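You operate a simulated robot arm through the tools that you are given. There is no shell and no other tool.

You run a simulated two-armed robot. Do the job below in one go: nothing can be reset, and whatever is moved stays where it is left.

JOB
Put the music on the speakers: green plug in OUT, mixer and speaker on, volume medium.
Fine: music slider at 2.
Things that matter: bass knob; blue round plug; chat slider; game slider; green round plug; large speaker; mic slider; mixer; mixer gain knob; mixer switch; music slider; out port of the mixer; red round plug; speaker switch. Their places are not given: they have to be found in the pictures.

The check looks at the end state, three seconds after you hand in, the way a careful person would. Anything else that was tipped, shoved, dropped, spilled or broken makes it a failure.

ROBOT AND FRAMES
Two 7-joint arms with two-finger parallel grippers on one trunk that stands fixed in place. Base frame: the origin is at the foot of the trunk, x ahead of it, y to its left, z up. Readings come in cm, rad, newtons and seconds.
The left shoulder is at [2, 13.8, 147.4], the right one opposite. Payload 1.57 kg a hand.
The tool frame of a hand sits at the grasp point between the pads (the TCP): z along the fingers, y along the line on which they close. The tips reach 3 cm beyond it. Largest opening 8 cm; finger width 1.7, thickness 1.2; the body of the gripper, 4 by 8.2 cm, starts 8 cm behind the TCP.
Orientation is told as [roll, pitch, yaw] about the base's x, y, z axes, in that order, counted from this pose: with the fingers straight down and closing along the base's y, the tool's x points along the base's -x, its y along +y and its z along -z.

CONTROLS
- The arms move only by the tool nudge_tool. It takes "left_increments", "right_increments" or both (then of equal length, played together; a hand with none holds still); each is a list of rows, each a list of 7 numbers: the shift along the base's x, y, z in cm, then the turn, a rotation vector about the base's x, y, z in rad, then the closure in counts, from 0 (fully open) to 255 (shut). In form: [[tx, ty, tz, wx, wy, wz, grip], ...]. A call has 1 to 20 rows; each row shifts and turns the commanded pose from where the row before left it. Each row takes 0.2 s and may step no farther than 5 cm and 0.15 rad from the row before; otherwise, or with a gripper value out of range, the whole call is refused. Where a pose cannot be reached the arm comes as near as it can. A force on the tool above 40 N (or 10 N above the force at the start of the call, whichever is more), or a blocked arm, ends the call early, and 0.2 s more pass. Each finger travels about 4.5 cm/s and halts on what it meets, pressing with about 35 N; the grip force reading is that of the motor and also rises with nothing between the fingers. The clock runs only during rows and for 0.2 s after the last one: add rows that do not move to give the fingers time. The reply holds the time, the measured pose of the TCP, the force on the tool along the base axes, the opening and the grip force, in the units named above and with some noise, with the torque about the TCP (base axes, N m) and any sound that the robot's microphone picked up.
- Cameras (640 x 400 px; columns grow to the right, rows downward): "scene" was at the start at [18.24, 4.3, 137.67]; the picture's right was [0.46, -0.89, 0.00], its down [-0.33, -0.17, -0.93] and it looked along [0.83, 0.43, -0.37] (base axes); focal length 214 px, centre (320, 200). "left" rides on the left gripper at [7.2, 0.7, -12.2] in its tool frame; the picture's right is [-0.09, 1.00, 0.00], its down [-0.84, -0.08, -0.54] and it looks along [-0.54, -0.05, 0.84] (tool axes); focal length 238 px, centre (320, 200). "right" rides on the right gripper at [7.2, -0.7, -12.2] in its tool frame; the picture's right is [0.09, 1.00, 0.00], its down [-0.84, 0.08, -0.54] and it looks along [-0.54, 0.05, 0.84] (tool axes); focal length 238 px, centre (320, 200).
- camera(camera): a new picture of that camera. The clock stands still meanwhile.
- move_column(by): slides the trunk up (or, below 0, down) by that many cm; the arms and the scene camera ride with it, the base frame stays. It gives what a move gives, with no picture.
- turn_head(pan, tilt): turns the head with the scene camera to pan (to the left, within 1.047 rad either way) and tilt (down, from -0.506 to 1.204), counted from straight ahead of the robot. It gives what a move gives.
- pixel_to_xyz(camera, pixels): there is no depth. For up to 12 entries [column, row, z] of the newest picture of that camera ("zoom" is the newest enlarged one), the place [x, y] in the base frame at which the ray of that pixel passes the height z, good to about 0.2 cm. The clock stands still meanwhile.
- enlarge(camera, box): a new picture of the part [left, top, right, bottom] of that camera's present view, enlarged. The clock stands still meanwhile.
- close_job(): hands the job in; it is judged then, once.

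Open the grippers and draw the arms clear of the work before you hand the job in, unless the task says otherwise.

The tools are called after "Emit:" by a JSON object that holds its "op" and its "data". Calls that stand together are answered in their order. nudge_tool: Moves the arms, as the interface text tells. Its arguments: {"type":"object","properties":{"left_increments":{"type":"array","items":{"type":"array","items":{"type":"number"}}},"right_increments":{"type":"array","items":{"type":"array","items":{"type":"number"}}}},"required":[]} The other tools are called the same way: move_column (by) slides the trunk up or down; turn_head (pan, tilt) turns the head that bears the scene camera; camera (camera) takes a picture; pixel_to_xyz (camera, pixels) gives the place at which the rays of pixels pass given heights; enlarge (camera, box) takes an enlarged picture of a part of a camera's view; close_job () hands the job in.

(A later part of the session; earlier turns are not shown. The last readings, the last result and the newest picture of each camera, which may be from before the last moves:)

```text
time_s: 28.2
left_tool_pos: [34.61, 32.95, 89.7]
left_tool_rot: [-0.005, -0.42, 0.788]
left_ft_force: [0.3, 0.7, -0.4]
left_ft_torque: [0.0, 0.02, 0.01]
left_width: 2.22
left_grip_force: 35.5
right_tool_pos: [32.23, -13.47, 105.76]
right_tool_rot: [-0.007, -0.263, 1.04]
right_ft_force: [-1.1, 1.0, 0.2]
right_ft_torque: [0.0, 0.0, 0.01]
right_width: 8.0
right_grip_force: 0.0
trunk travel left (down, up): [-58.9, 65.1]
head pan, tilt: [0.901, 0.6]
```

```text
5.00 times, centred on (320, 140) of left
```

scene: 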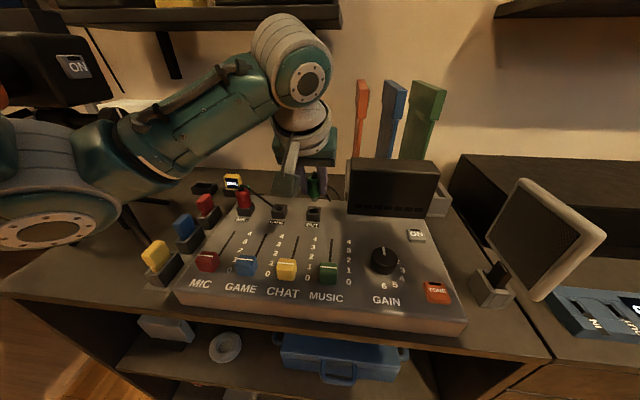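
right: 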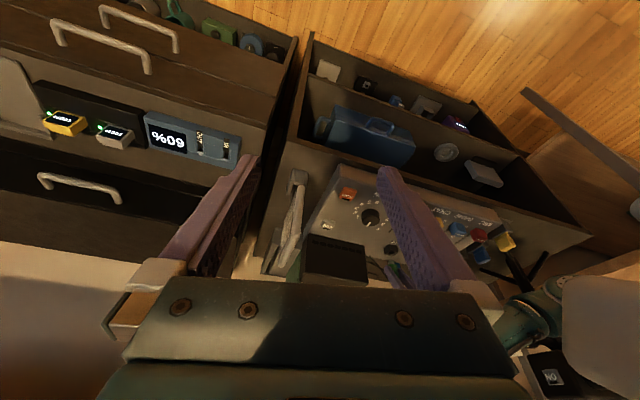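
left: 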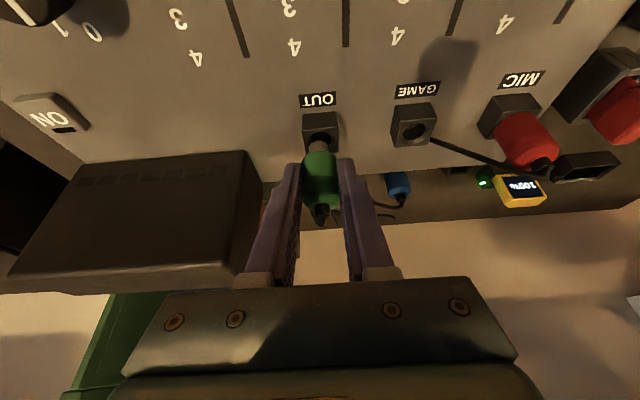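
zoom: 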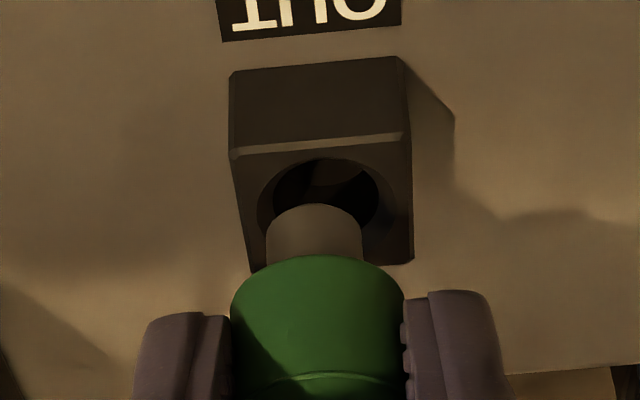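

The pin is about 0.5 cm above the hole, about 0.1 cm to the right of centre. I shift −0.1 along the mixer's right and lower gently.

Emit:
{"op": "nudge_tool", "data": {"left_increments": [[-0.07, 0.07, -0.3, 0, 0, 0, 230], [0, 0, -0.3, 0, 0, 0, 230], [0, 0, -0.2, 0, 0, 0, 230], [0, 0, 0, 0, 0, 0, 230]]}}

Emit:
{"op": "enlarge", "data": {"camera": "right", "box": [376, 240, 412, 284]}}

Emit:
{"op": "enlarge", "data": {"camera": "scene", "box": [295, 165, 345, 225]}}

Emit:
{"op": "enlarge", "data": {"camera": "left", "box": [290, 100, 350, 180]}}

```text
time_s: 29.2
left_tool_pos: [34.51, 33.16, 88.82]
left_tool_rot: [-0.004, -0.419, 0.788]
left_ft_force: [-0.6, 0.3, -0.4]
left_ft_torque: [-0.02, 0.01, 0.01]
left_width: 2.23
left_grip_force: 35.2
right_tool_pos: [32.32, -13.42, 105.66]
right_tool_rot: [-0.007, -0.262, 1.041]
right_ft_force: [1.1, 0.2, 0.6]
right_ft_torque: [0.01, 0.01, -0.02]
right_width: 8.0
right_grip_force: 0.2
trunk travel left (down, up): [-58.9, 65.1]
head pan, tilt: [0.901, 0.6]
```

```text
9.09 times, centred on (394, 262) of right
```

zoom: 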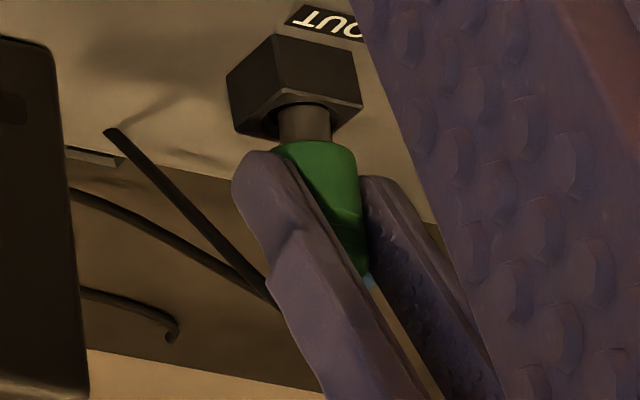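

```text
6.67 times, centred on (320, 195) of scene
```

zoom: 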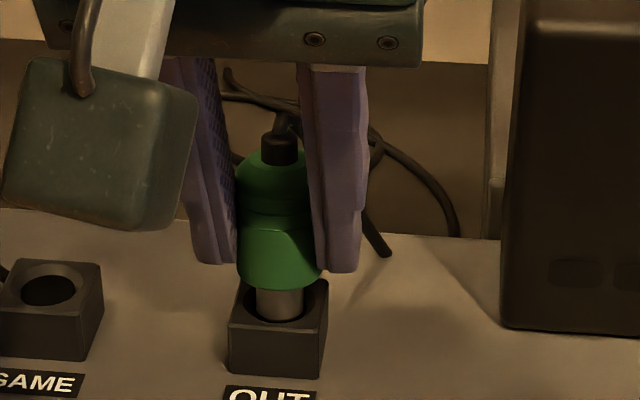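

```text
5.00 times, centred on (320, 140) of left
```

zoom: 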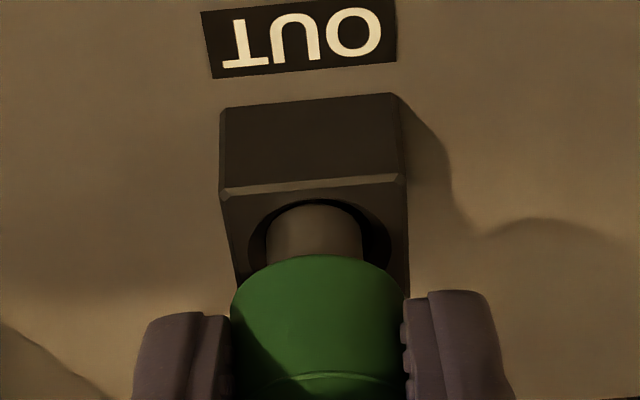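

The pin is entering the hole with no contact force. I continue down about 0.9 cm to seat it.

Emit:
{"op": "nudge_tool", "data": {"left_increments": [[-0.04, 0.04, -0.25, 0, 0, 0, 230], [0, 0, -0.25, 0, 0, 0, 230], [0, 0, -0.25, 0, 0, 0, 230], [0, 0, 0, 0, 0, 0, 230]]}}

Emit:
{"op": "enlarge", "data": {"camera": "scene", "box": [295, 165, 345, 225]}}

Emit:
{"op": "enlarge", "data": {"camera": "left", "box": [290, 100, 350, 180]}}

```text
time_s: 30.2
left_tool_pos: [34.7, 33.24, 88.11]
left_tool_rot: [-0.003, -0.419, 0.784]
left_ft_force: [2.9, 3.1, 0.6]
left_ft_torque: [0.1, -0.22, -0.01]
left_width: 2.19
left_grip_force: 34.7
right_tool_pos: [32.46, -13.32, 105.74]
right_tool_rot: [-0.008, -0.265, 1.04]
right_ft_force: [0.0, 0.1, 0.6]
right_ft_torque: [0.02, 0.03, 0.01]
right_width: 7.96
right_grip_force: 0.0
trunk travel left (down, up): [-58.9, 65.1]
head pan, tilt: [0.901, 0.6]
```

```text
6.67 times, centred on (320, 195) of scene
```

zoom: 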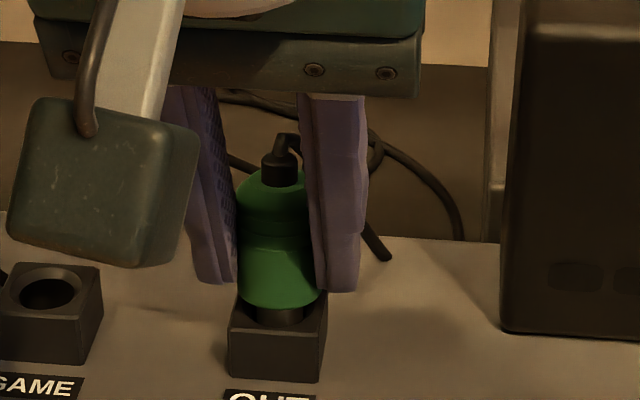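

```text
5.00 times, centred on (320, 140) of left
```

zoom: 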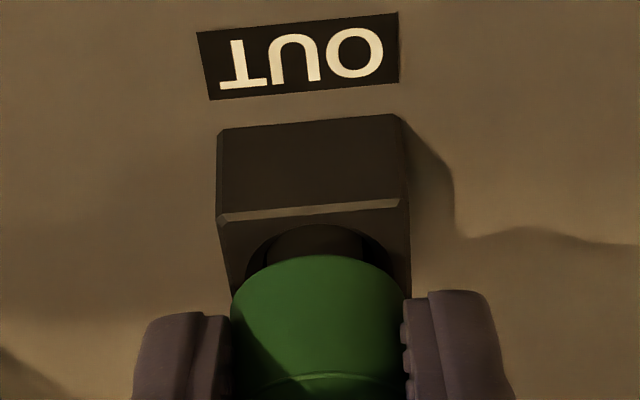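

A sideways force of about 4 N along +b shows that the pin rubs the front wall. I shift 0.1 cm away from the robot and press down further.

Emit:
{"op": "nudge_tool", "data": {"left_increments": [[0.08, 0.08, -0.15, 0, 0, 0, 230], [0.03, 0.03, -0.2, 0, 0, 0, 230], [0, 0, -0.2, 0, 0, 0, 230], [0, 0, 0, 0, 0, 0, 230]]}}

Emit:
{"op": "enlarge", "data": {"camera": "scene", "box": [295, 165, 345, 225]}}

Emit:
{"op": "enlarge", "data": {"camera": "left", "box": [290, 100, 350, 180]}}

```text
time_s: 31.2
left_tool_pos: [34.65, 33.26, 87.58]
left_tool_rot: [-0.003, -0.419, 0.786]
left_ft_force: [-0.8, -1.9, 5.7]
left_ft_torque: [0.04, -0.01, -0.05]
left_width: 2.21
left_grip_force: 35.1
right_tool_pos: [32.38, -13.52, 105.75]
right_tool_rot: [-0.008, -0.261, 1.041]
right_ft_force: [0.6, 0.2, -0.2]
right_ft_torque: [0.01, -0.03, -0.02]
right_width: 8.01
right_grip_force: 0.0
trunk travel left (down, up): [-58.9, 65.1]
head pan, tilt: [0.901, 0.6]
```

```text
6.67 times, centred on (320, 195) of scene
```

zoom: 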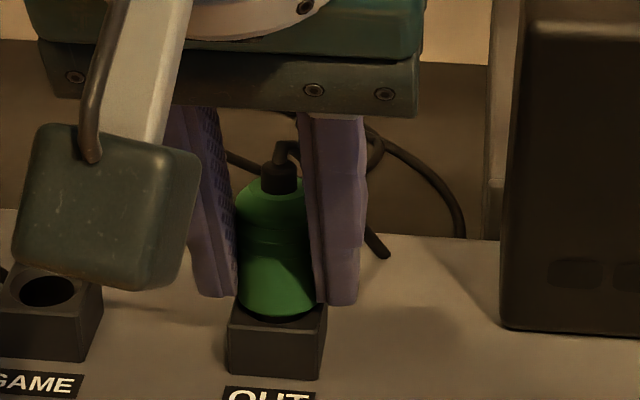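

```text
5.00 times, centred on (320, 140) of left
```

zoom: 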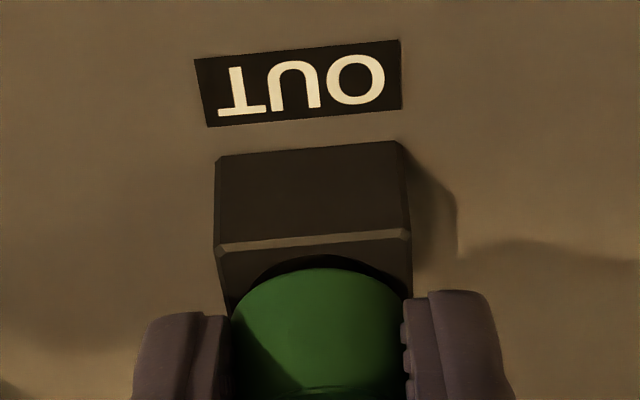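

The body bottom has reached the socket with 5.7 N upward. I press a little more to be sure that it's fully seated.

Emit:
{"op": "nudge_tool", "data": {"left_increments": [[0, 0, -0.15, 0, 0, 0, 230], [0, 0, -0.15, 0, 0, 0, 230], [0, 0, 0, 0, 0, 0, 230]]}}

Emit:
{"op": "enlarge", "data": {"camera": "scene", "box": [295, 165, 345, 225]}}

```text
time_s: 32.0
left_tool_pos: [34.59, 33.27, 87.5]
left_tool_rot: [-0.005, -0.42, 0.785]
left_ft_force: [-12.3, -9.8, 32.4]
left_ft_torque: [0.1, 0.5, 0.23]
left_width: 2.2
left_grip_force: 35.1
right_tool_pos: [32.32, -13.37, 105.78]
right_tool_rot: [-0.007, -0.264, 1.039]
right_ft_force: [-0.5, 0.2, 0.2]
right_ft_torque: [0.0, -0.02, 0.01]
right_width: 8.0
right_grip_force: 0.1
trunk travel left (down, up): [-58.9, 65.1]
head pan, tilt: [0.901, 0.6]
```

```text
6.67 times, centred on (320, 195) of scene
```

zoom: 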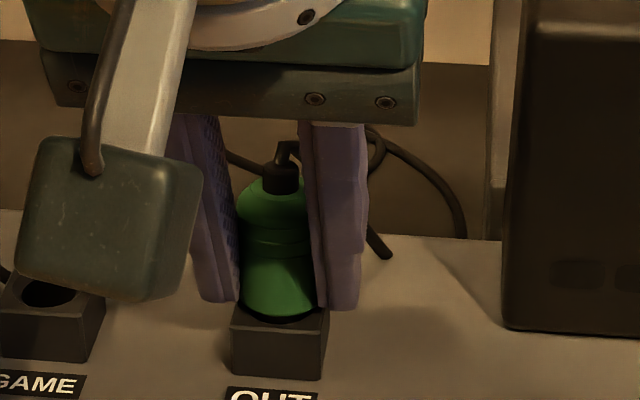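

It's firmly seated (32 N). I relieve the load, open the fingers, and retreat up and back along the finger axis.

Emit:
{"op": "nudge_tool", "data": {"left_increments": [[0, 0, 0.2, 0, 0, 0, 230], [0, 0, 0, 0, 0, 0, 130], [0, 0, 0, 0, 0, 0, 100], [0, 0, 0, 0, 0, 0, 100], [0, 0, 0, 0, 0, 0, 100]]}}

Emit:
{"op": "camera", "data": {"camera": "left"}}

```text
time_s: 33.2
left_tool_pos: [34.58, 33.16, 87.43]
left_tool_rot: [-0.001, -0.42, 0.786]
left_ft_force: [0.2, -0.9, -0.4]
left_ft_torque: [-0.02, 0.0, -0.02]
left_width: 4.87
left_grip_force: 0.0
right_tool_pos: [32.38, -13.44, 105.72]
right_tool_rot: [-0.007, -0.263, 1.039]
right_ft_force: [-0.3, 0.3, 0.1]
right_ft_torque: [-0.01, 0.0, 0.01]
right_width: 8.02
right_grip_force: 0.0
trunk travel left (down, up): [-58.9, 65.1]
head pan, tilt: [0.901, 0.6]
```

```text
taken
```

left: 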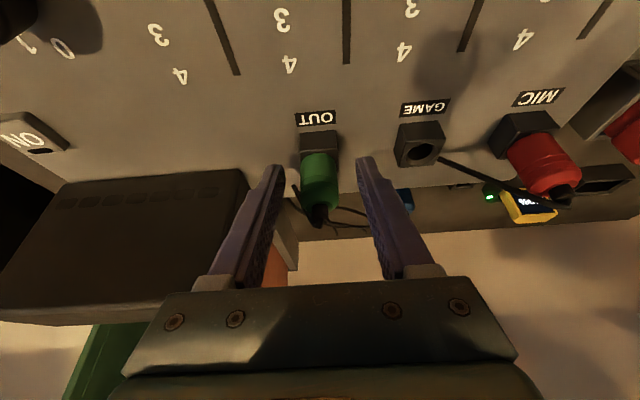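

The plug stands free in OUT between the open fingers. I retreat along the finger axis (up and toward the robot).

Emit:
{"op": "nudge_tool", "data": {"left_increments": [[-0.6, -0.6, 1.8, 0, 0, 0, 100], [-0.6, -0.6, 1.8, 0, 0, 0, 100], [-0.6, -0.6, 1.8, 0, 0, 0, 100], [-0.6, -0.6, 1.8, 0, 0, 0, 100], [0, 0, 2, 0, 0, 0, 100], [0, 0, 0, 0, 0, 0, 100]]}}

Emit:
{"op": "camera", "data": {"camera": "left"}}

Emit:
{"op": "camera", "data": {"camera": "scene"}}

Emit:
{"op": "enlarge", "data": {"camera": "scene", "box": [220, 160, 360, 240]}}

```text
time_s: 34.6
left_tool_pos: [32.16, 30.94, 96.82]
left_tool_rot: [-0.002, -0.42, 0.784]
left_ft_force: [-0.3, 1.1, -1.0]
left_ft_torque: [0.0, -0.02, 0.01]
left_width: 4.87
left_grip_force: 0.1
right_tool_pos: [32.35, -13.43, 105.67]
right_tool_rot: [-0.006, -0.262, 1.041]
right_ft_force: [-0.4, 0.2, -0.4]
right_ft_torque: [0.01, 0.03, 0.01]
right_width: 7.99
right_grip_force: 0.1
trunk travel left (down, up): [-58.9, 65.1]
head pan, tilt: [0.901, 0.6]
```

```text
taken
```

left: 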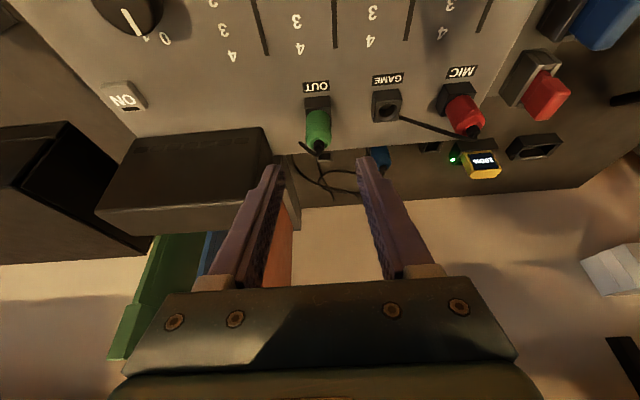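

```text
taken
```

scene: 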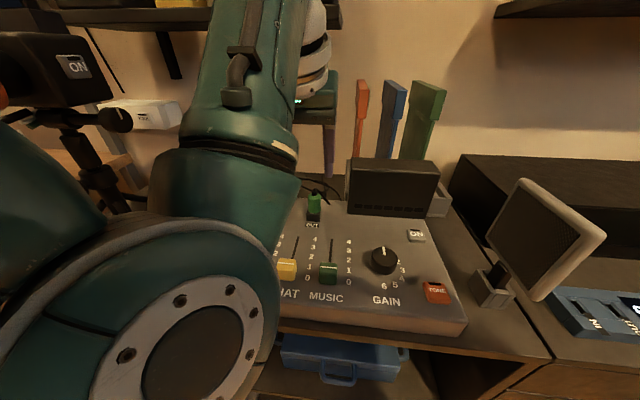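

```text
4.57 times, centred on (290, 200) of scene
```

zoom: 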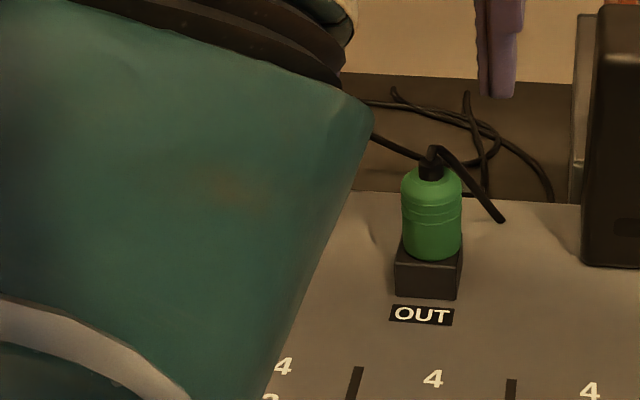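

The green plug is seated upright in OUT. Next is the music slider: I straighten the left hand and move toward the music knob (28.2,21.2), staying above z 93.

Emit:
{"op": "nudge_tool", "data": {"left_increments": [[0, 0, 0, -0.099, 0.099, 0, 100], [0, 0, 0, -0.099, 0.099, 0, 100], [0, 0, 0, -0.099, 0.099, 0, 100], [-0.8, -1.6, -0.5, 0, 0, 0, 100], [-0.8, -1.6, -0.5, 0, 0, 0, 100], [-0.8, -1.6, -0.5, 0, 0, 0, 100], [0, 0, 0, 0, 0, 0, 100]]}}

Emit:
{"op": "camera", "data": {"camera": "left"}}

Emit:
{"op": "camera", "data": {"camera": "scene"}}

```text
time_s: 36.2
left_tool_pos: [31.4, 30.89, 94.22]
left_tool_rot: [0.022, -0.024, 0.823]
left_ft_force: [0.1, 0.0, -0.1]
left_ft_torque: [-0.01, 0.01, 0.0]
left_width: 4.86
left_grip_force: 0.1
left hand out of reach, approached as far as the arm can: row 4, 5, 6
right_tool_pos: [32.34, -13.47, 105.6]
right_tool_rot: [-0.006, -0.263, 1.041]
right_ft_force: [0.5, 0.4, 0.3]
right_ft_torque: [-0.01, 0.02, 0.0]
right_width: 7.96
right_grip_force: 0.0
trunk travel left (down, up): [-58.9, 65.1]
head pan, tilt: [0.901, 0.6]
```

```text
taken
```

left: 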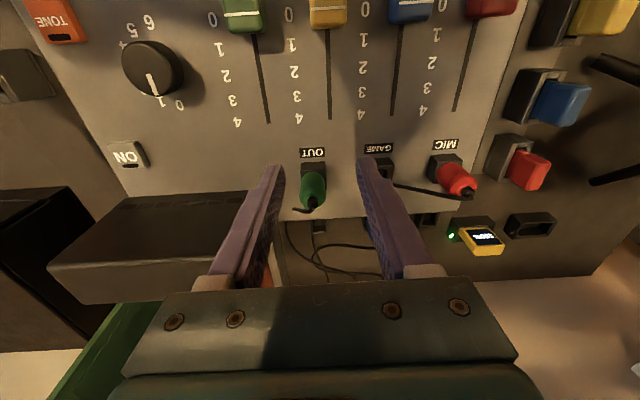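

```text
taken
```

scene: 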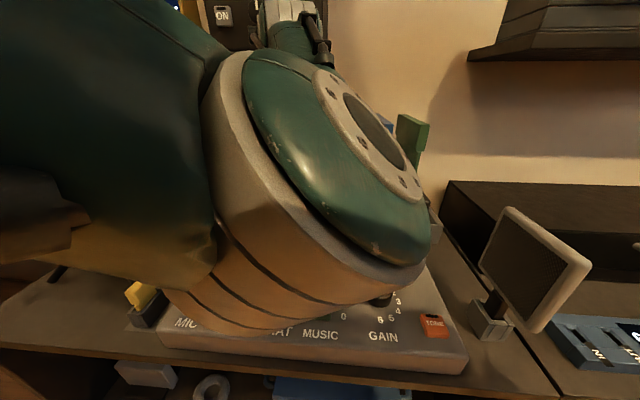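

The knob is too close for the arm at this height. I raise the trunk 11 cm so that the arm can hang down there, then try again.

Emit:
{"op": "move_column", "data": {"by": 11}}

Emit:
{"op": "nudge_tool", "data": {"left_increments": [[0, -1.5, -1, 0, 0, 0, 100], [0, -1.5, -1, 0, 0, 0, 100], [-1, -1.5, -1, 0, 0, 0, 100], [-1, -1.5, -1, 0, 0, 0, 100], [0, 0, 0, 0, 0, 0, 100]]}}

Emit:
{"op": "camera", "data": {"camera": "left"}}

Emit:
{"op": "camera", "data": {"camera": "scene"}}

```text
time_s: 37.6
left_tool_pos: [31.45, 30.86, 105.23]
left_tool_rot: [0.021, -0.024, 0.82]
left_ft_force: [-0.1, 0.9, 0.7]
left_ft_torque: [-0.03, 0.01, 0.01]
left_width: 4.83
left_grip_force: 0.0
right_tool_pos: [32.39, -13.33, 116.74]
right_tool_rot: [-0.007, -0.264, 1.04]
right_ft_force: [-0.2, 1.1, -0.6]
right_ft_torque: [-0.02, 0.02, 0.02]
right_width: 8.0
right_grip_force: 0.0
trunk travel left (down, up): [-69.9, 54.1]
head pan, tilt: [0.901, 0.6]
```

```text
time_s: 38.8
left_tool_pos: [31.17, 26.35, 100.22]
left_tool_rot: [0.018, -0.041, 0.816]
left_ft_force: [0.2, 0.6, -0.5]
left_ft_torque: [-0.01, 0.04, 0.03]
left_width: 4.88
left_grip_force: 0.1
left hand out of reach, approached as far as the arm can: row 1, 2, 3, 4
right_tool_pos: [32.4, -13.36, 116.67]
right_tool_rot: [-0.007, -0.264, 1.04]
right_ft_force: [-0.1, -0.1, -0.9]
right_ft_torque: [0.0, -0.01, 0.04]
right_width: 7.99
right_grip_force: 0.2
trunk travel left (down, up): [-69.9, 54.1]
head pan, tilt: [0.901, 0.6]
```

```text
taken
```

left: 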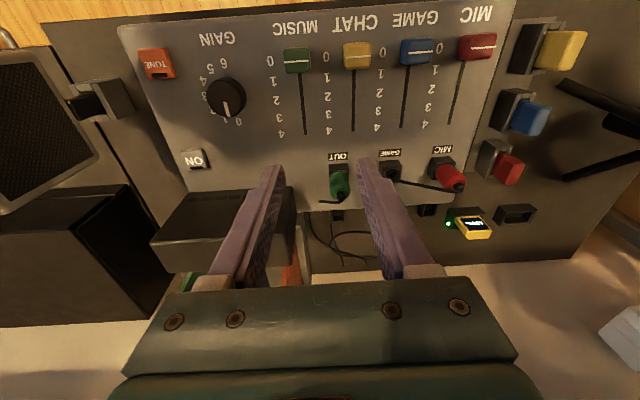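

```text
taken
```

scene: 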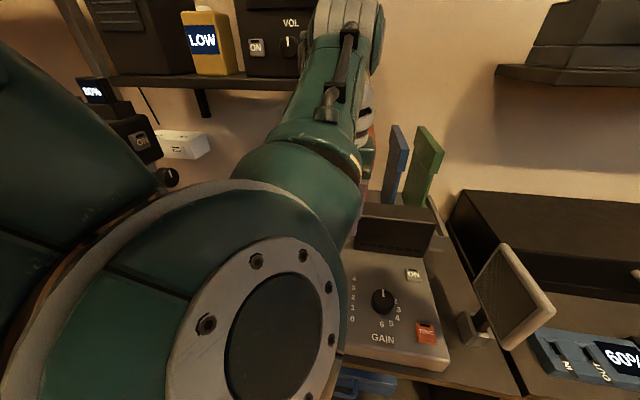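

It moves closer as it lowers. I continue lowering while heading to the knob, at z still above 92.

Emit:
{"op": "nudge_tool", "data": {"left_increments": [[-0.5, -1, -2, 0, 0, 0, 100], [-0.5, -1, -2, 0, 0, 0, 100], [-0.5, -1, -2, 0, 0, 0, 100], [-0.5, -1, 0, 0, 0, 0, 100], [0, 0, 0, 0, 0, 0, 100]]}}

Emit:
{"op": "camera", "data": {"camera": "left"}}

```text
time_s: 40.2
left_tool_pos: [29.26, 24.48, 94.15]
left_tool_rot: [0.059, -0.08, 0.811]
left_ft_force: [-0.1, 0.4, 0.9]
left_ft_torque: [0.04, 0.0, -0.01]
left_width: 4.87
left_grip_force: 0.1
right_tool_pos: [32.29, -13.37, 116.82]
right_tool_rot: [-0.007, -0.263, 1.037]
right_ft_force: [0.5, -0.3, 0.1]
right_ft_torque: [0.03, 0.03, 0.02]
right_width: 8.02
right_grip_force: 0.0
trunk travel left (down, up): [-69.9, 54.1]
head pan, tilt: [0.901, 0.6]
stopped in row 5 (left hand): the arm was blocked; the commanded pose is now the measured one
```

```text
taken
```

left: 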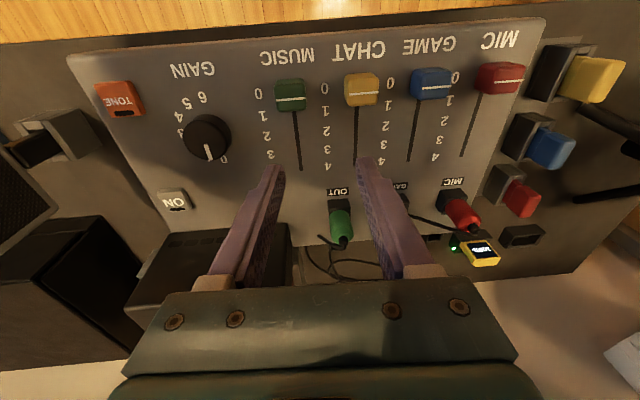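

Blocked at (29.3,24.5,94.2). I lean the fingers back toward the robot (0.3 rad) so that the wrist can stay farther out.

Emit:
{"op": "nudge_tool", "data": {"left_increments": [[0, 0, 0, -0.1, 0.1, 0, 100], [0, 0, 0, -0.1, 0.1, 0, 100], [0, 0, 0, 0, 0, 0, 100], [-0.5, -1, -0.5, 0, 0, 0, 100], [-0.5, -1, -0.5, 0, 0, 0, 100], [0, 0, 0, 0, 0, 0, 100]]}}

Emit:
{"op": "camera", "data": {"camera": "left"}}

Emit:
{"op": "camera", "data": {"camera": "scene"}}

```text
time_s: 41.6
left_tool_pos: [28.34, 21.93, 93.23]
left_tool_rot: [0.059, 0.214, 0.81]
left_ft_force: [0.3, 0.2, 0.1]
left_ft_torque: [0.0, 0.05, -0.04]
left_width: 4.85
left_grip_force: 0.1
right_tool_pos: [32.33, -13.35, 116.66]
right_tool_rot: [-0.007, -0.262, 1.038]
right_ft_force: [0.4, -0.1, -1.2]
right_ft_torque: [0.01, -0.01, -0.02]
right_width: 7.98
right_grip_force: 0.2
trunk travel left (down, up): [-69.9, 54.1]
head pan, tilt: [0.901, 0.6]
```

```text
taken
```

left: 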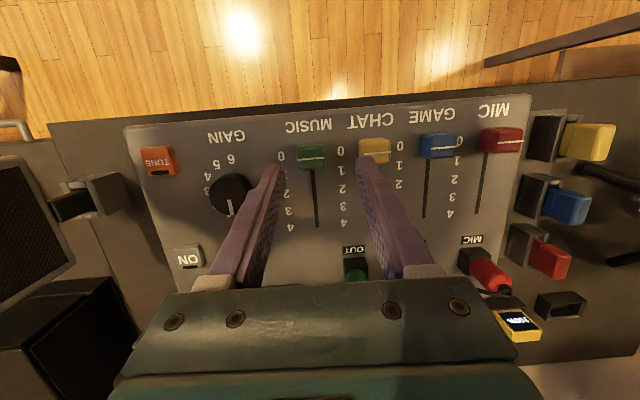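

```text
taken
```

scene: 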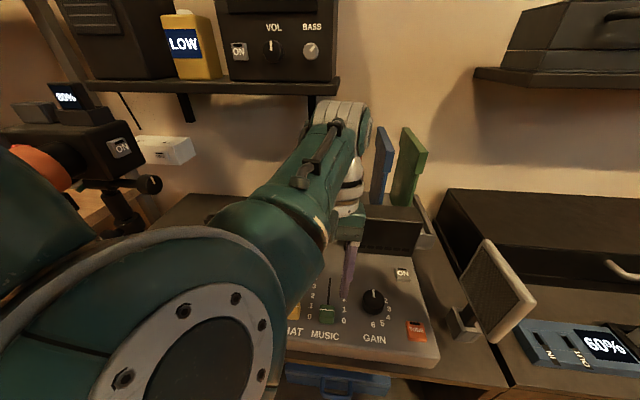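

Now the hand reaches: TCP (28.3,21.9,93.2) with the music knob between the fingers at (313,157). I query the knob's top and digit positions from this view.

Emit:
{"op": "enlarge", "data": {"camera": "left", "box": [260, 120, 360, 240]}}

Emit:
{"op": "pixel_to_xyz", "data": {"camera": "left", "pixels": [[313, 160, 84], [313, 160, 85], [313, 160, 86], [281, 157, 82.6], [291, 227, 82.6], [341, 151, 82.6], [344, 223, 82.6]]}}

Emit:
{"op": "enlarge", "data": {"camera": "scene", "box": [280, 260, 400, 350]}}

Emit:
{"op": "pixel_to_xyz", "data": {"camera": "scene", "pixels": [[327, 312, 84], [327, 312, 85], [327, 312, 86], [403, 273, 82.6], [403, 273, 83.5], [344, 318, 82.6], [374, 302, 85]]}}

```text
3.33 times, centred on (310, 180) of left
```

zoom: 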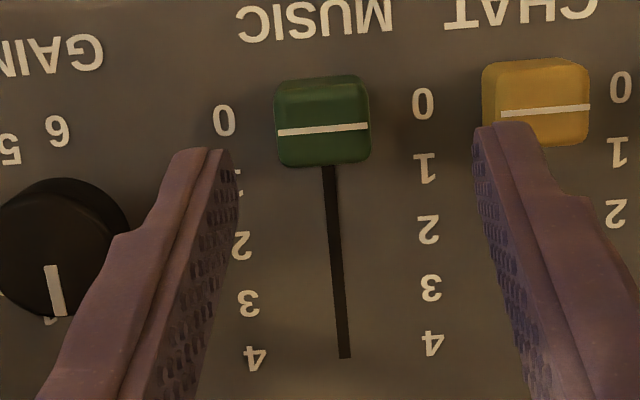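

```text
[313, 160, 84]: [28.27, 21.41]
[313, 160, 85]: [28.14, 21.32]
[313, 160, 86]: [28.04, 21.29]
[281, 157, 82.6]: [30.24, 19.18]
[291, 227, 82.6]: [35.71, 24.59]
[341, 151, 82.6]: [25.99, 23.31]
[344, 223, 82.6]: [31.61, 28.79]
```

```text
4.44 times, centred on (340, 305) of scene
```

zoom: 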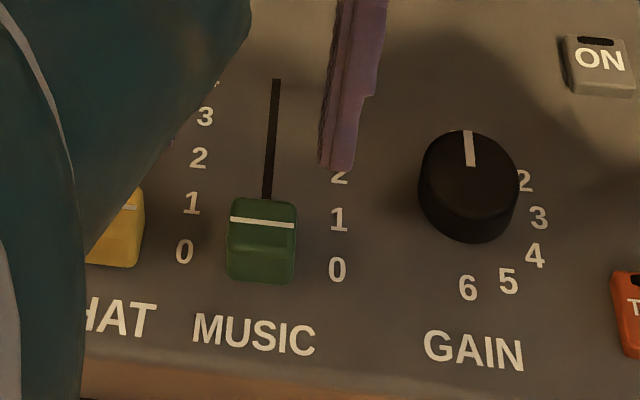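

```text
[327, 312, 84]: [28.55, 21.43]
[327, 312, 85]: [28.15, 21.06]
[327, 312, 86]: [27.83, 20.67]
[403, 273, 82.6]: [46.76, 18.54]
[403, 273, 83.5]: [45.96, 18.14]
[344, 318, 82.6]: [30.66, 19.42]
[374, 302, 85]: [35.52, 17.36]
```

The knob's line sits at 0 (b=34.95), and digit 2 is 3.95 cm further. I centre the fingers on the knob and lower to z≈86.5.

Emit:
{"op": "nudge_tool", "data": {"left_increments": [[0.15, -0.29, -1.5, 0, 0, 0, 100], [0, 0, -1.5, 0, 0, 0, 100], [0, 0, -1.5, 0, 0, 0, 100], [0, 0, -1.3, 0, 0, 0, 100], [0, 0, -1, 0, 0, 0, 100], [0, 0, 0, 0, 0, 0, 100]]}}

Emit:
{"op": "camera", "data": {"camera": "left"}}

Emit:
{"op": "enlarge", "data": {"camera": "scene", "box": [280, 260, 400, 350]}}

```text
time_s: 43.0
left_tool_pos: [28.39, 21.44, 86.35]
left_tool_rot: [0.056, 0.215, 0.809]
left_ft_force: [-1.1, -1.4, -0.2]
left_ft_torque: [-0.02, -0.01, 0.0]
left_width: 4.85
left_grip_force: 0.0
right_tool_pos: [32.17, -13.37, 116.65]
right_tool_rot: [-0.006, -0.263, 1.038]
right_ft_force: [-0.4, 0.0, -0.2]
right_ft_torque: [0.0, -0.03, 0.02]
right_width: 8.0
right_grip_force: 0.1
trunk travel left (down, up): [-69.9, 54.1]
head pan, tilt: [0.901, 0.6]
```

```text
taken
```

left: 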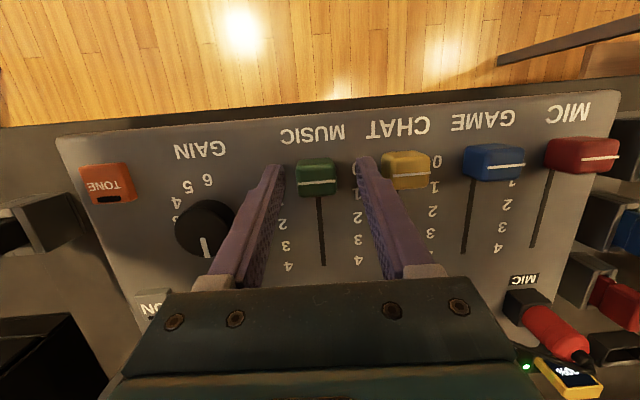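

```text
4.44 times, centred on (340, 305) of scene
```

zoom: 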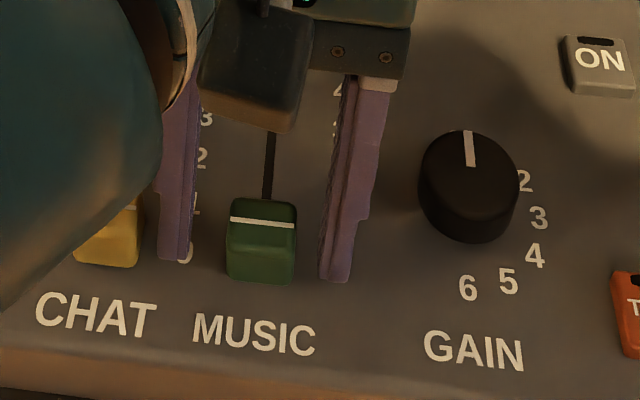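

The fingers flank the green knob without touching CHAT. I close on it.

Emit:
{"op": "nudge_tool", "data": {"left_increments": [[0, 0, 0, 0, 0, 0, 150], [0, 0, 0, 0, 0, 0, 180], [0, 0, 0, 0, 0, 0, 200], [0, 0, 0, 0, 0, 0, 200]]}}

Emit:
{"op": "camera", "data": {"camera": "left"}}

```text
time_s: 44.0
left_tool_pos: [28.53, 21.39, 86.31]
left_tool_rot: [0.052, 0.215, 0.807]
left_ft_force: [4.9, -5.1, -3.5]
left_ft_torque: [-0.39, -0.68, -0.31]
left_width: 2.67
left_grip_force: 30.1
right_tool_pos: [32.38, -13.51, 116.85]
right_tool_rot: [-0.008, -0.266, 1.041]
right_ft_force: [-0.1, -0.2, -0.3]
right_ft_torque: [-0.04, 0.0, -0.03]
right_width: 7.99
right_grip_force: 0.0
trunk travel left (down, up): [-69.9, 54.1]
head pan, tilt: [0.901, 0.6]
```

```text
taken
```

left: 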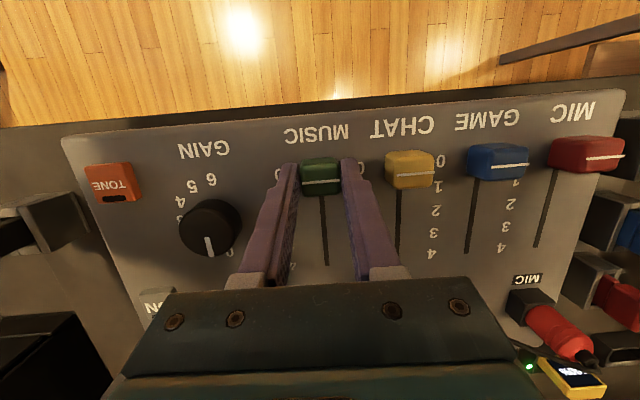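

The knob is held (width 2.67). I drag it along (0.707,0.707) by about 3.9 cm in small rows.

Emit:
{"op": "nudge_tool", "data": {"left_increments": [[0.07, -0.07, 0, 0, 0, 0, 200], [0.46, 0.46, 0, 0, 0, 0, 200], [0.46, 0.46, 0, 0, 0, 0, 200], [0.46, 0.46, 0, 0, 0, 0, 200], [0.46, 0.46, 0, 0, 0, 0, 200], [0.46, 0.46, 0, 0, 0, 0, 200], [0.46, 0.46, 0, 0, 0, 0, 200], [0, 0, 0, 0, 0, 0, 200], [0, 0, 0, 0, 0, 0, 200]]}}

Emit:
{"op": "camera", "data": {"camera": "left"}}

Emit:
{"op": "enlarge", "data": {"camera": "left", "box": [250, 100, 400, 240]}}

Emit:
{"op": "enlarge", "data": {"camera": "scene", "box": [280, 260, 400, 350]}}

```text
time_s: 46.0
left_tool_pos: [31.31, 24.19, 86.37]
left_tool_rot: [0.056, 0.215, 0.808]
left_ft_force: [2.3, -4.8, 6.7]
left_ft_torque: [-0.95, -0.32, -0.51]
left_width: 2.66
left_grip_force: 37.1
right_tool_pos: [32.39, -13.49, 116.83]
right_tool_rot: [-0.009, -0.264, 1.041]
right_ft_force: [0.1, -0.4, 0.0]
right_ft_torque: [0.01, 0.03, -0.02]
right_width: 7.97
right_grip_force: 0.0
trunk travel left (down, up): [-69.9, 54.1]
head pan, tilt: [0.901, 0.6]
```

```text
taken
```

left: 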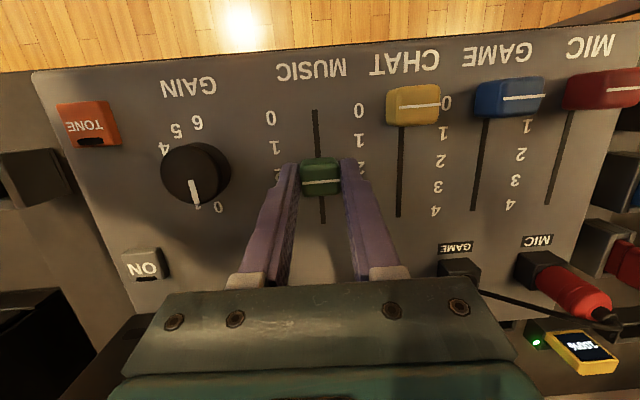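

```text
2.86 times, centred on (325, 170) of left
```

zoom: 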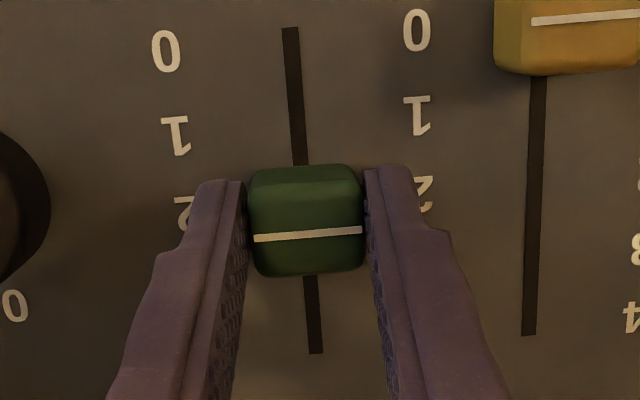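

```text
4.44 times, centred on (340, 305) of scene
```

zoom: 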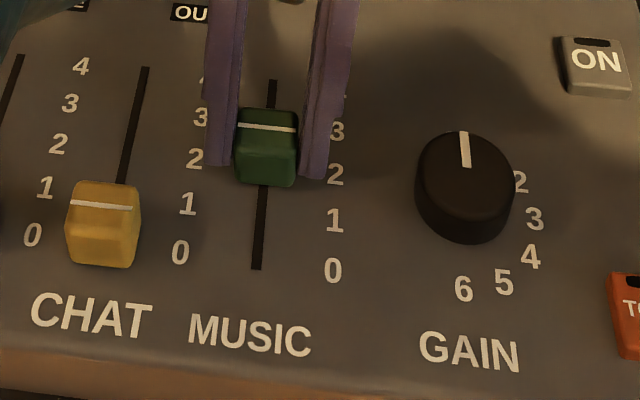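

TCP moved 3.95 cm. I check the knob line (320.8,182.2 at z 84.9) against the digits' positions.

Emit:
{"op": "pixel_to_xyz", "data": {"camera": "left", "pixels": [[320.8, 182.2, 84.9], [358.5, 111.2, 82.6], [271.2, 118.3, 82.6], [359.2, 141, 82.6], [274.3, 148, 82.6]]}}

Emit:
{"op": "camera", "data": {"camera": "scene"}}

Emit:
{"op": "pixel_to_xyz", "data": {"camera": "scene", "pixels": [[328, 288.5, 84.9], [308.5, 317, 82.6], [343, 320.8, 82.6], [343.5, 299.2, 82.6], [311.8, 295.5, 82.6]]}}

```text
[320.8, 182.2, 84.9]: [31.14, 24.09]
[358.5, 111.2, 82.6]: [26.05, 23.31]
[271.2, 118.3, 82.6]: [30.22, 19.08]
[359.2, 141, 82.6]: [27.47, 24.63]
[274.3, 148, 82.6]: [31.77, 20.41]
```

```text
taken
```

scene: 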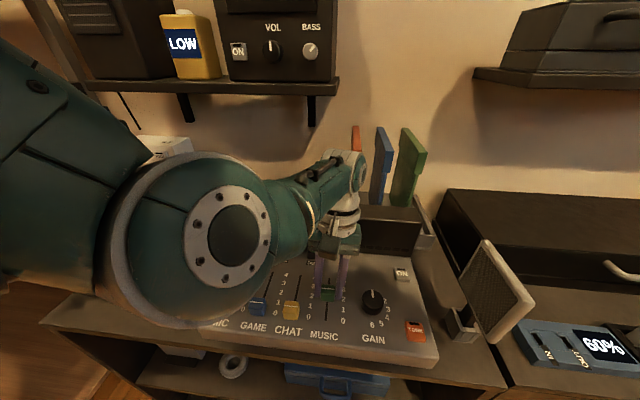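

```text
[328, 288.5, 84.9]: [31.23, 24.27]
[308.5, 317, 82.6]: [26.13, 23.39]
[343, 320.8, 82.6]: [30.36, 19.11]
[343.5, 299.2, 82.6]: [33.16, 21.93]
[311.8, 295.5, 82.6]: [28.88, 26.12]
```

The line is at b≈39.1 and digit 2 at 38.9, so I ease it back 0.15 cm, then release.

Emit:
{"op": "nudge_tool", "data": {"left_increments": [[-0.11, -0.11, 0, 0, 0, 0, 200], [0, 0, 0, 0, 0, 0, 200], [0, 0, 0, 0, 0, 0, 140], [0, 0, 0, 0, 0, 0, 110], [0, 0, 0, 0, 0, 0, 110]]}}

Emit:
{"op": "camera", "data": {"camera": "left"}}

Emit:
{"op": "enlarge", "data": {"camera": "left", "box": [250, 100, 400, 240]}}

Emit:
{"op": "enlarge", "data": {"camera": "scene", "box": [280, 260, 400, 350]}}

```text
time_s: 47.2
left_tool_pos: [31.08, 24.11, 86.3]
left_tool_rot: [0.058, 0.216, 0.809]
left_ft_force: [0.4, 0.5, 0.3]
left_ft_torque: [0.0, -0.04, 0.0]
left_width: 4.55
left_grip_force: 0.0
right_tool_pos: [32.27, -13.56, 116.56]
right_tool_rot: [-0.006, -0.264, 1.039]
right_ft_force: [-0.7, 0.1, -1.0]
right_ft_torque: [-0.03, 0.01, 0.01]
right_width: 8.03
right_grip_force: 0.2
trunk travel left (down, up): [-69.9, 54.1]
head pan, tilt: [0.901, 0.6]
```

```text
taken
```

left: 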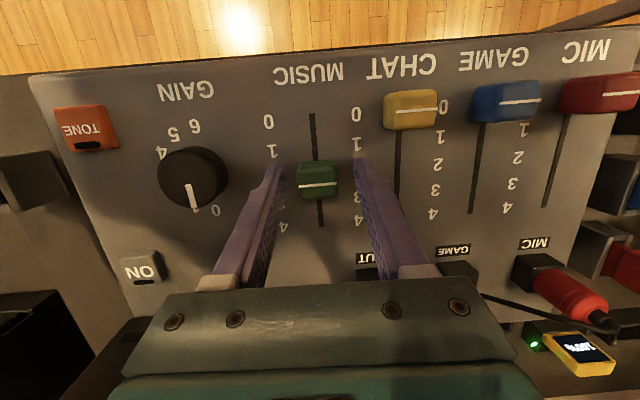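

```text
2.86 times, centred on (325, 170) of left
```

zoom: 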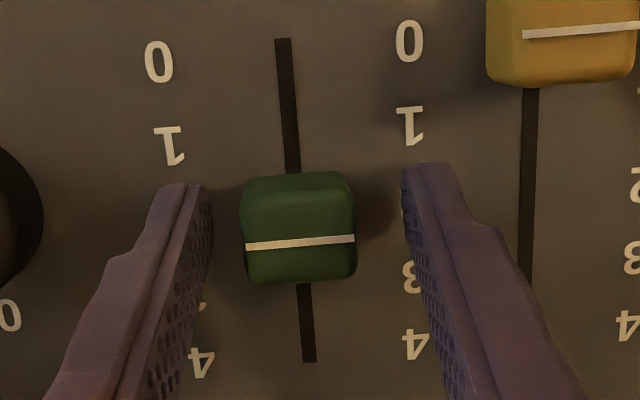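

```text
4.44 times, centred on (340, 305) of scene
```

zoom: 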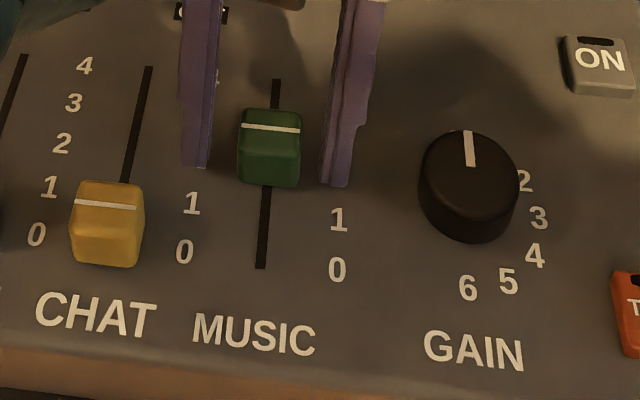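

Released. I verify the line position (318,184.7) with both views.

Emit:
{"op": "pixel_to_xyz", "data": {"camera": "left", "pixels": [[318, 184.7, 84.9], [356.1, 115, 82.6], [268.7, 122, 82.6], [357, 220.5, 82.6], [283.6, 227, 82.6], [312, 113.5, 82.6], [321.8, 226.5, 82.6]]}}

Emit:
{"op": "camera", "data": {"camera": "scene"}}

Emit:
{"op": "pixel_to_xyz", "data": {"camera": "scene", "pixels": [[329, 289, 84.9], [309.5, 316.8, 82.6], [344, 320.9, 82.6], [311.3, 305.6, 82.6], [344, 309.7, 82.6]]}}

```text
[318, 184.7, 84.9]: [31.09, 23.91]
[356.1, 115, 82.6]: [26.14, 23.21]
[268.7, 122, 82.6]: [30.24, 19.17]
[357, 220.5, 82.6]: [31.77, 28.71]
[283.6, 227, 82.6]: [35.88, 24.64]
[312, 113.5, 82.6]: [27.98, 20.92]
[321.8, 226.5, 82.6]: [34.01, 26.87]
```

```text
taken
```

scene: 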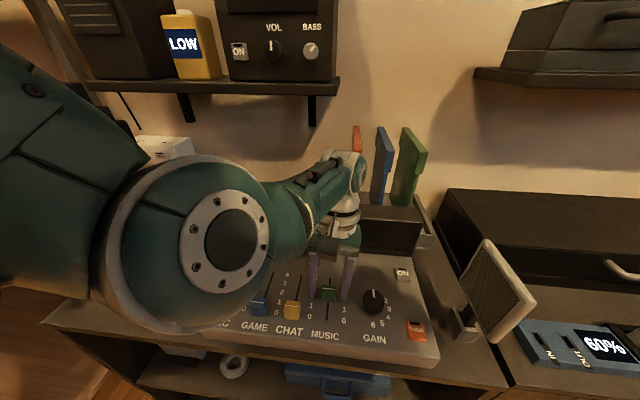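

```text
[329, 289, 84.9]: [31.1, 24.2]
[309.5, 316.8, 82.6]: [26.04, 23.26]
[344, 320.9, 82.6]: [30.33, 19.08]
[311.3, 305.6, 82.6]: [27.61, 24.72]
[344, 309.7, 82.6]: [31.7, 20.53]
```

The music line reads 2.0–2.1 on the scale. I lift the hand straight up, and check the location of the mixer's ON button (left 142,268) and of the mesh panel on the right.

Emit:
{"op": "pixel_to_xyz", "data": {"camera": "left", "pixels": [[140, 267, 83], [140, 267, 83.5]]}}

Emit:
{"op": "pixel_to_xyz", "data": {"camera": "scene", "pixels": [[403, 273, 83], [403, 273, 83.5], [460, 340, 78], [448, 318, 78], [475, 285, 88], [500, 345, 82], [486, 240, 94]]}}

Emit:
{"op": "nudge_tool", "data": {"left_increments": [[0, 0, 2, 0, 0, 0, 110], [0, 0, 3, 0, 0, 0, 110], [0, 0, 3, 0, 0, 0, 110], [0, 0, 3, 0, 0, 0, 255], [0, 0, 0, 0, 0, 0, 255], [0, 0, 0, 0, 0, 0, 255]]}}

Emit:
{"op": "camera", "data": {"camera": "left"}}

```text
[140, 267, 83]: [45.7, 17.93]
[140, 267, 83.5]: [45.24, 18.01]
```

```text
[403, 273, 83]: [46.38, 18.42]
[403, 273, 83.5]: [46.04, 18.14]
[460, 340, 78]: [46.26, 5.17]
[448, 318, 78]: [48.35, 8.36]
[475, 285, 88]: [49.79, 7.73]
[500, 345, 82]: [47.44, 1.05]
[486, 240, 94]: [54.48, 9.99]
```

```text
time_s: 48.6
left_tool_pos: [31.32, 24.3, 97.2]
left_tool_rot: [0.056, 0.215, 0.81]
left_ft_force: [-0.6, 0.7, -0.2]
left_ft_torque: [-0.01, -0.04, -0.01]
left_width: 0.0
left_grip_force: 14.1
right_tool_pos: [32.31, -13.45, 116.68]
right_tool_rot: [-0.006, -0.264, 1.039]
right_ft_force: [0.0, 1.1, 0.6]
right_ft_torque: [-0.04, -0.01, -0.01]
right_width: 8.0
right_grip_force: 0.1
trunk travel left (down, up): [-69.9, 54.1]
head pan, tilt: [0.901, 0.6]
```

```text
taken
```

left: 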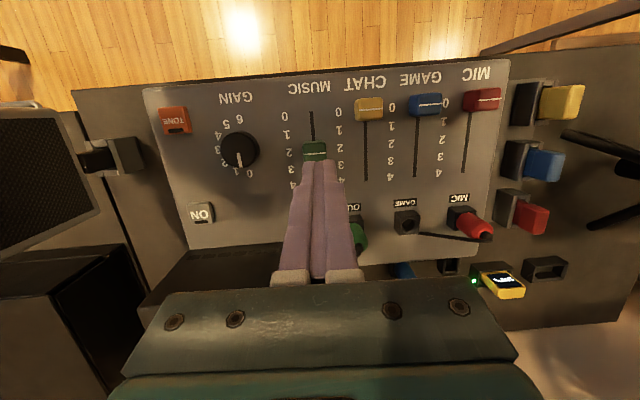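

The button is at about (46.0,18.2,83.3). I turn the hand's yaw toward it, lean forward and move above it at z 97 with closed fingers.

Emit:
{"op": "nudge_tool", "data": {"left_increments": [[2, -0.5, 0, 0, 0, -0.14, 255], [2, -0.8, 0, 0, 0, -0.14, 255], [2, -1, 0, 0, 0, -0.14, 255], [2, -1, 0, 0.0475, -0.1156, 0, 255], [2, -1, 0, 0.0475, -0.1156, 0, 255], [2, -1, 0, 0.0475, -0.1156, 0, 255], [1.9, -1.1, 0, 0.0475, -0.1156, 0, 255], [0, 0, 0, 0, 0, 0, 255]]}}

Emit:
{"op": "camera", "data": {"camera": "left"}}

Emit:
{"op": "camera", "data": {"camera": "scene"}}

```text
time_s: 50.4
left_tool_pos: [45.16, 20.15, 97.32]
left_tool_rot: [0.089, -0.299, 0.407]
left_ft_force: [0.2, -0.9, 0.5]
left_ft_torque: [0.01, 0.02, 0.02]
left_width: 0.0
left_grip_force: 21.4
right_tool_pos: [32.24, -13.35, 116.72]
right_tool_rot: [-0.008, -0.264, 1.038]
right_ft_force: [-0.7, -0.3, 0.2]
right_ft_torque: [0.0, 0.0, 0.03]
right_width: 8.02
right_grip_force: 0.1
trunk travel left (down, up): [-69.9, 54.1]
head pan, tilt: [0.901, 0.6]
```

```text
taken
```

left: 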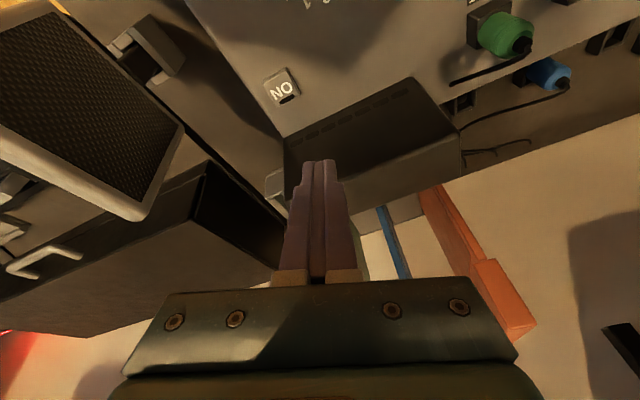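

```text
taken
```

scene: 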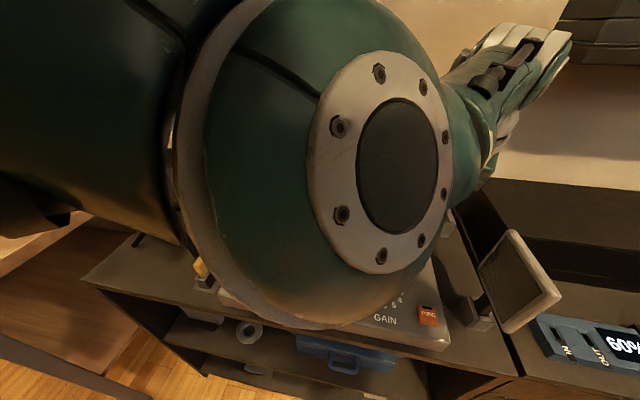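

The y reading (20.15) lags the commanded 17.9, so I let the arm settle and look again.

Emit:
{"op": "nudge_tool", "data": {"left_increments": [[0, 0, 0, 0, 0, 0, 255], [0, 0, 0, 0, 0, 0, 255], [0, 0, 0, 0, 0, 0, 255]]}}

Emit:
{"op": "enlarge", "data": {"camera": "left", "box": [240, 50, 360, 200]}}

```text
time_s: 51.2
left_tool_pos: [45.09, 20.05, 97.27]
left_tool_rot: [0.086, -0.296, 0.405]
left_ft_force: [-0.6, 0.8, 0.3]
left_ft_torque: [0.0, 0.03, 0.01]
left_width: 0.0
left_grip_force: 21.2
right_tool_pos: [32.34, -13.44, 116.7]
right_tool_rot: [-0.007, -0.263, 1.039]
right_ft_force: [-0.3, -0.2, -0.1]
right_ft_torque: [-0.01, 0.0, 0.0]
right_width: 8.01
right_grip_force: 0.0
trunk travel left (down, up): [-69.9, 54.1]
head pan, tilt: [0.901, 0.6]
```

```text
2.67 times, centred on (300, 125) of left
```

zoom: 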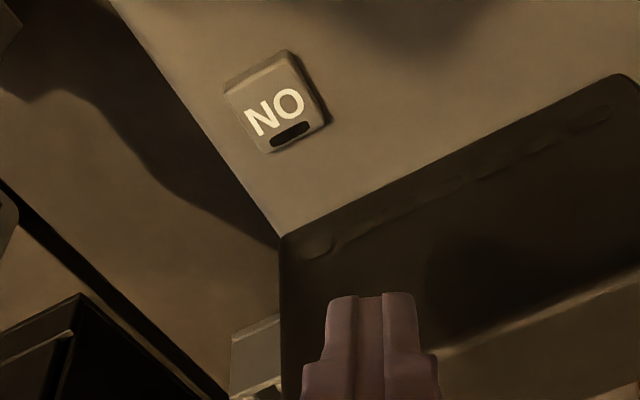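

The button appears at (285,89) in the left view. I compute its position from here.

Emit:
{"op": "camera", "data": {"camera": "left"}}

Emit:
{"op": "pixel_to_xyz", "data": {"camera": "left", "pixels": [[285, 89.4, 83], [285, 89.4, 83.5], [285, 89.4, 84], [306, 137, 92], [306, 137, 94]]}}

```text
taken
```

left: 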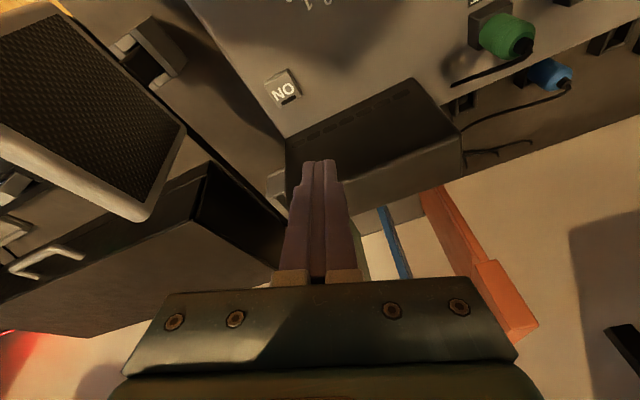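

```text
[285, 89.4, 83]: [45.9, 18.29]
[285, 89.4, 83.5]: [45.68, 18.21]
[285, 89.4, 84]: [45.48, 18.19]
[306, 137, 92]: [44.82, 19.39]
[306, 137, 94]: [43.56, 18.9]
```

Button centre is (45.85,18.25); fingertips point at TCP+(0.7,0.6,−2.9). I move −y and down a little to see whether the arm follows.

Emit:
{"op": "nudge_tool", "data": {"left_increments": [[0, -0.8, -1.5, 0, 0, 0, 255], [0, -0.8, -1.5, 0, 0, 0, 255], [0, -0.7, -1.5, 0, 0, 0, 255], [0, 0, 0, 0, 0, 0, 255]]}}

```text
time_s: 52.2
left_tool_pos: [45.0, 16.33, 92.68]
left_tool_rot: [0.069, -0.292, 0.397]
left_ft_force: [-1.8, 1.0, -0.1]
left_ft_torque: [0.03, -0.01, 0.01]
left_width: 0.0
left_grip_force: 21.5
right_tool_pos: [32.38, -13.47, 116.73]
right_tool_rot: [-0.007, -0.263, 1.039]
right_ft_force: [1.0, 0.8, -0.9]
right_ft_torque: [0.01, 0.02, 0.0]
right_width: 8.0
right_grip_force: 0.1
trunk travel left (down, up): [-69.9, 54.1]
head pan, tilt: [0.901, 0.6]
```

The arm now follows (y 16.3). I correct to y≈17.7 and descend to keep tips about 3 cm above the button, then check.

Emit:
{"op": "nudge_tool", "data": {"left_increments": [[0.05, 0.7, -1, 0, 0, 0, 255], [0.05, 0.7, -1, 0, 0, 0, 255], [0, 0, 0, 0, 0, 0, 255]]}}

Emit:
{"op": "camera", "data": {"camera": "left"}}

Emit:
{"op": "camera", "data": {"camera": "right"}}

```text
time_s: 53.0
left_tool_pos: [45.04, 16.87, 90.72]
left_tool_rot: [0.054, -0.282, 0.389]
left_ft_force: [0.7, -0.7, -0.3]
left_ft_torque: [-0.02, -0.01, 0.01]
left_width: 0.01
left_grip_force: 21.5
right_tool_pos: [32.4, -13.52, 116.78]
right_tool_rot: [-0.006, -0.264, 1.038]
right_ft_force: [0.6, -0.6, -0.4]
right_ft_torque: [0.03, 0.01, 0.0]
right_width: 8.02
right_grip_force: 0.1
trunk travel left (down, up): [-69.9, 54.1]
head pan, tilt: [0.901, 0.6]
```

```text
taken
```

left: 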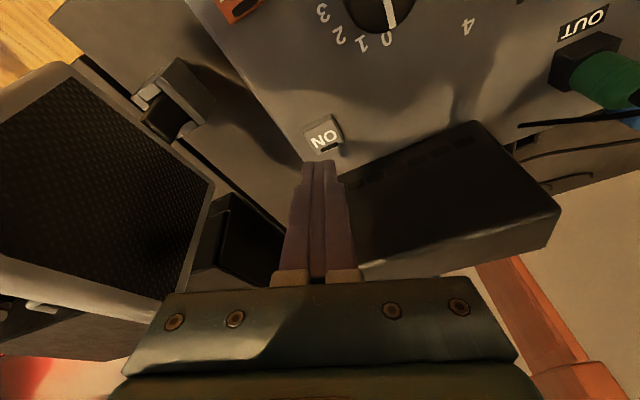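

```text
taken
```

right: 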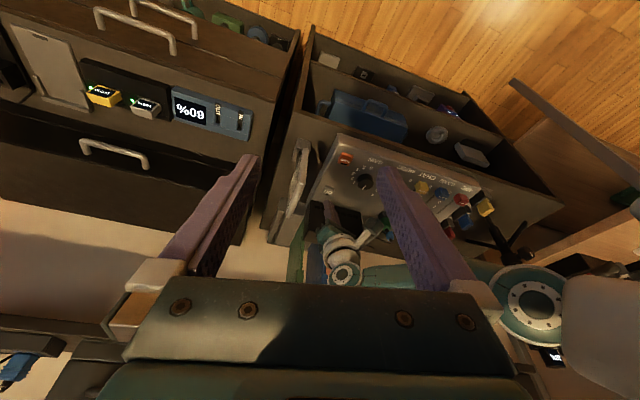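

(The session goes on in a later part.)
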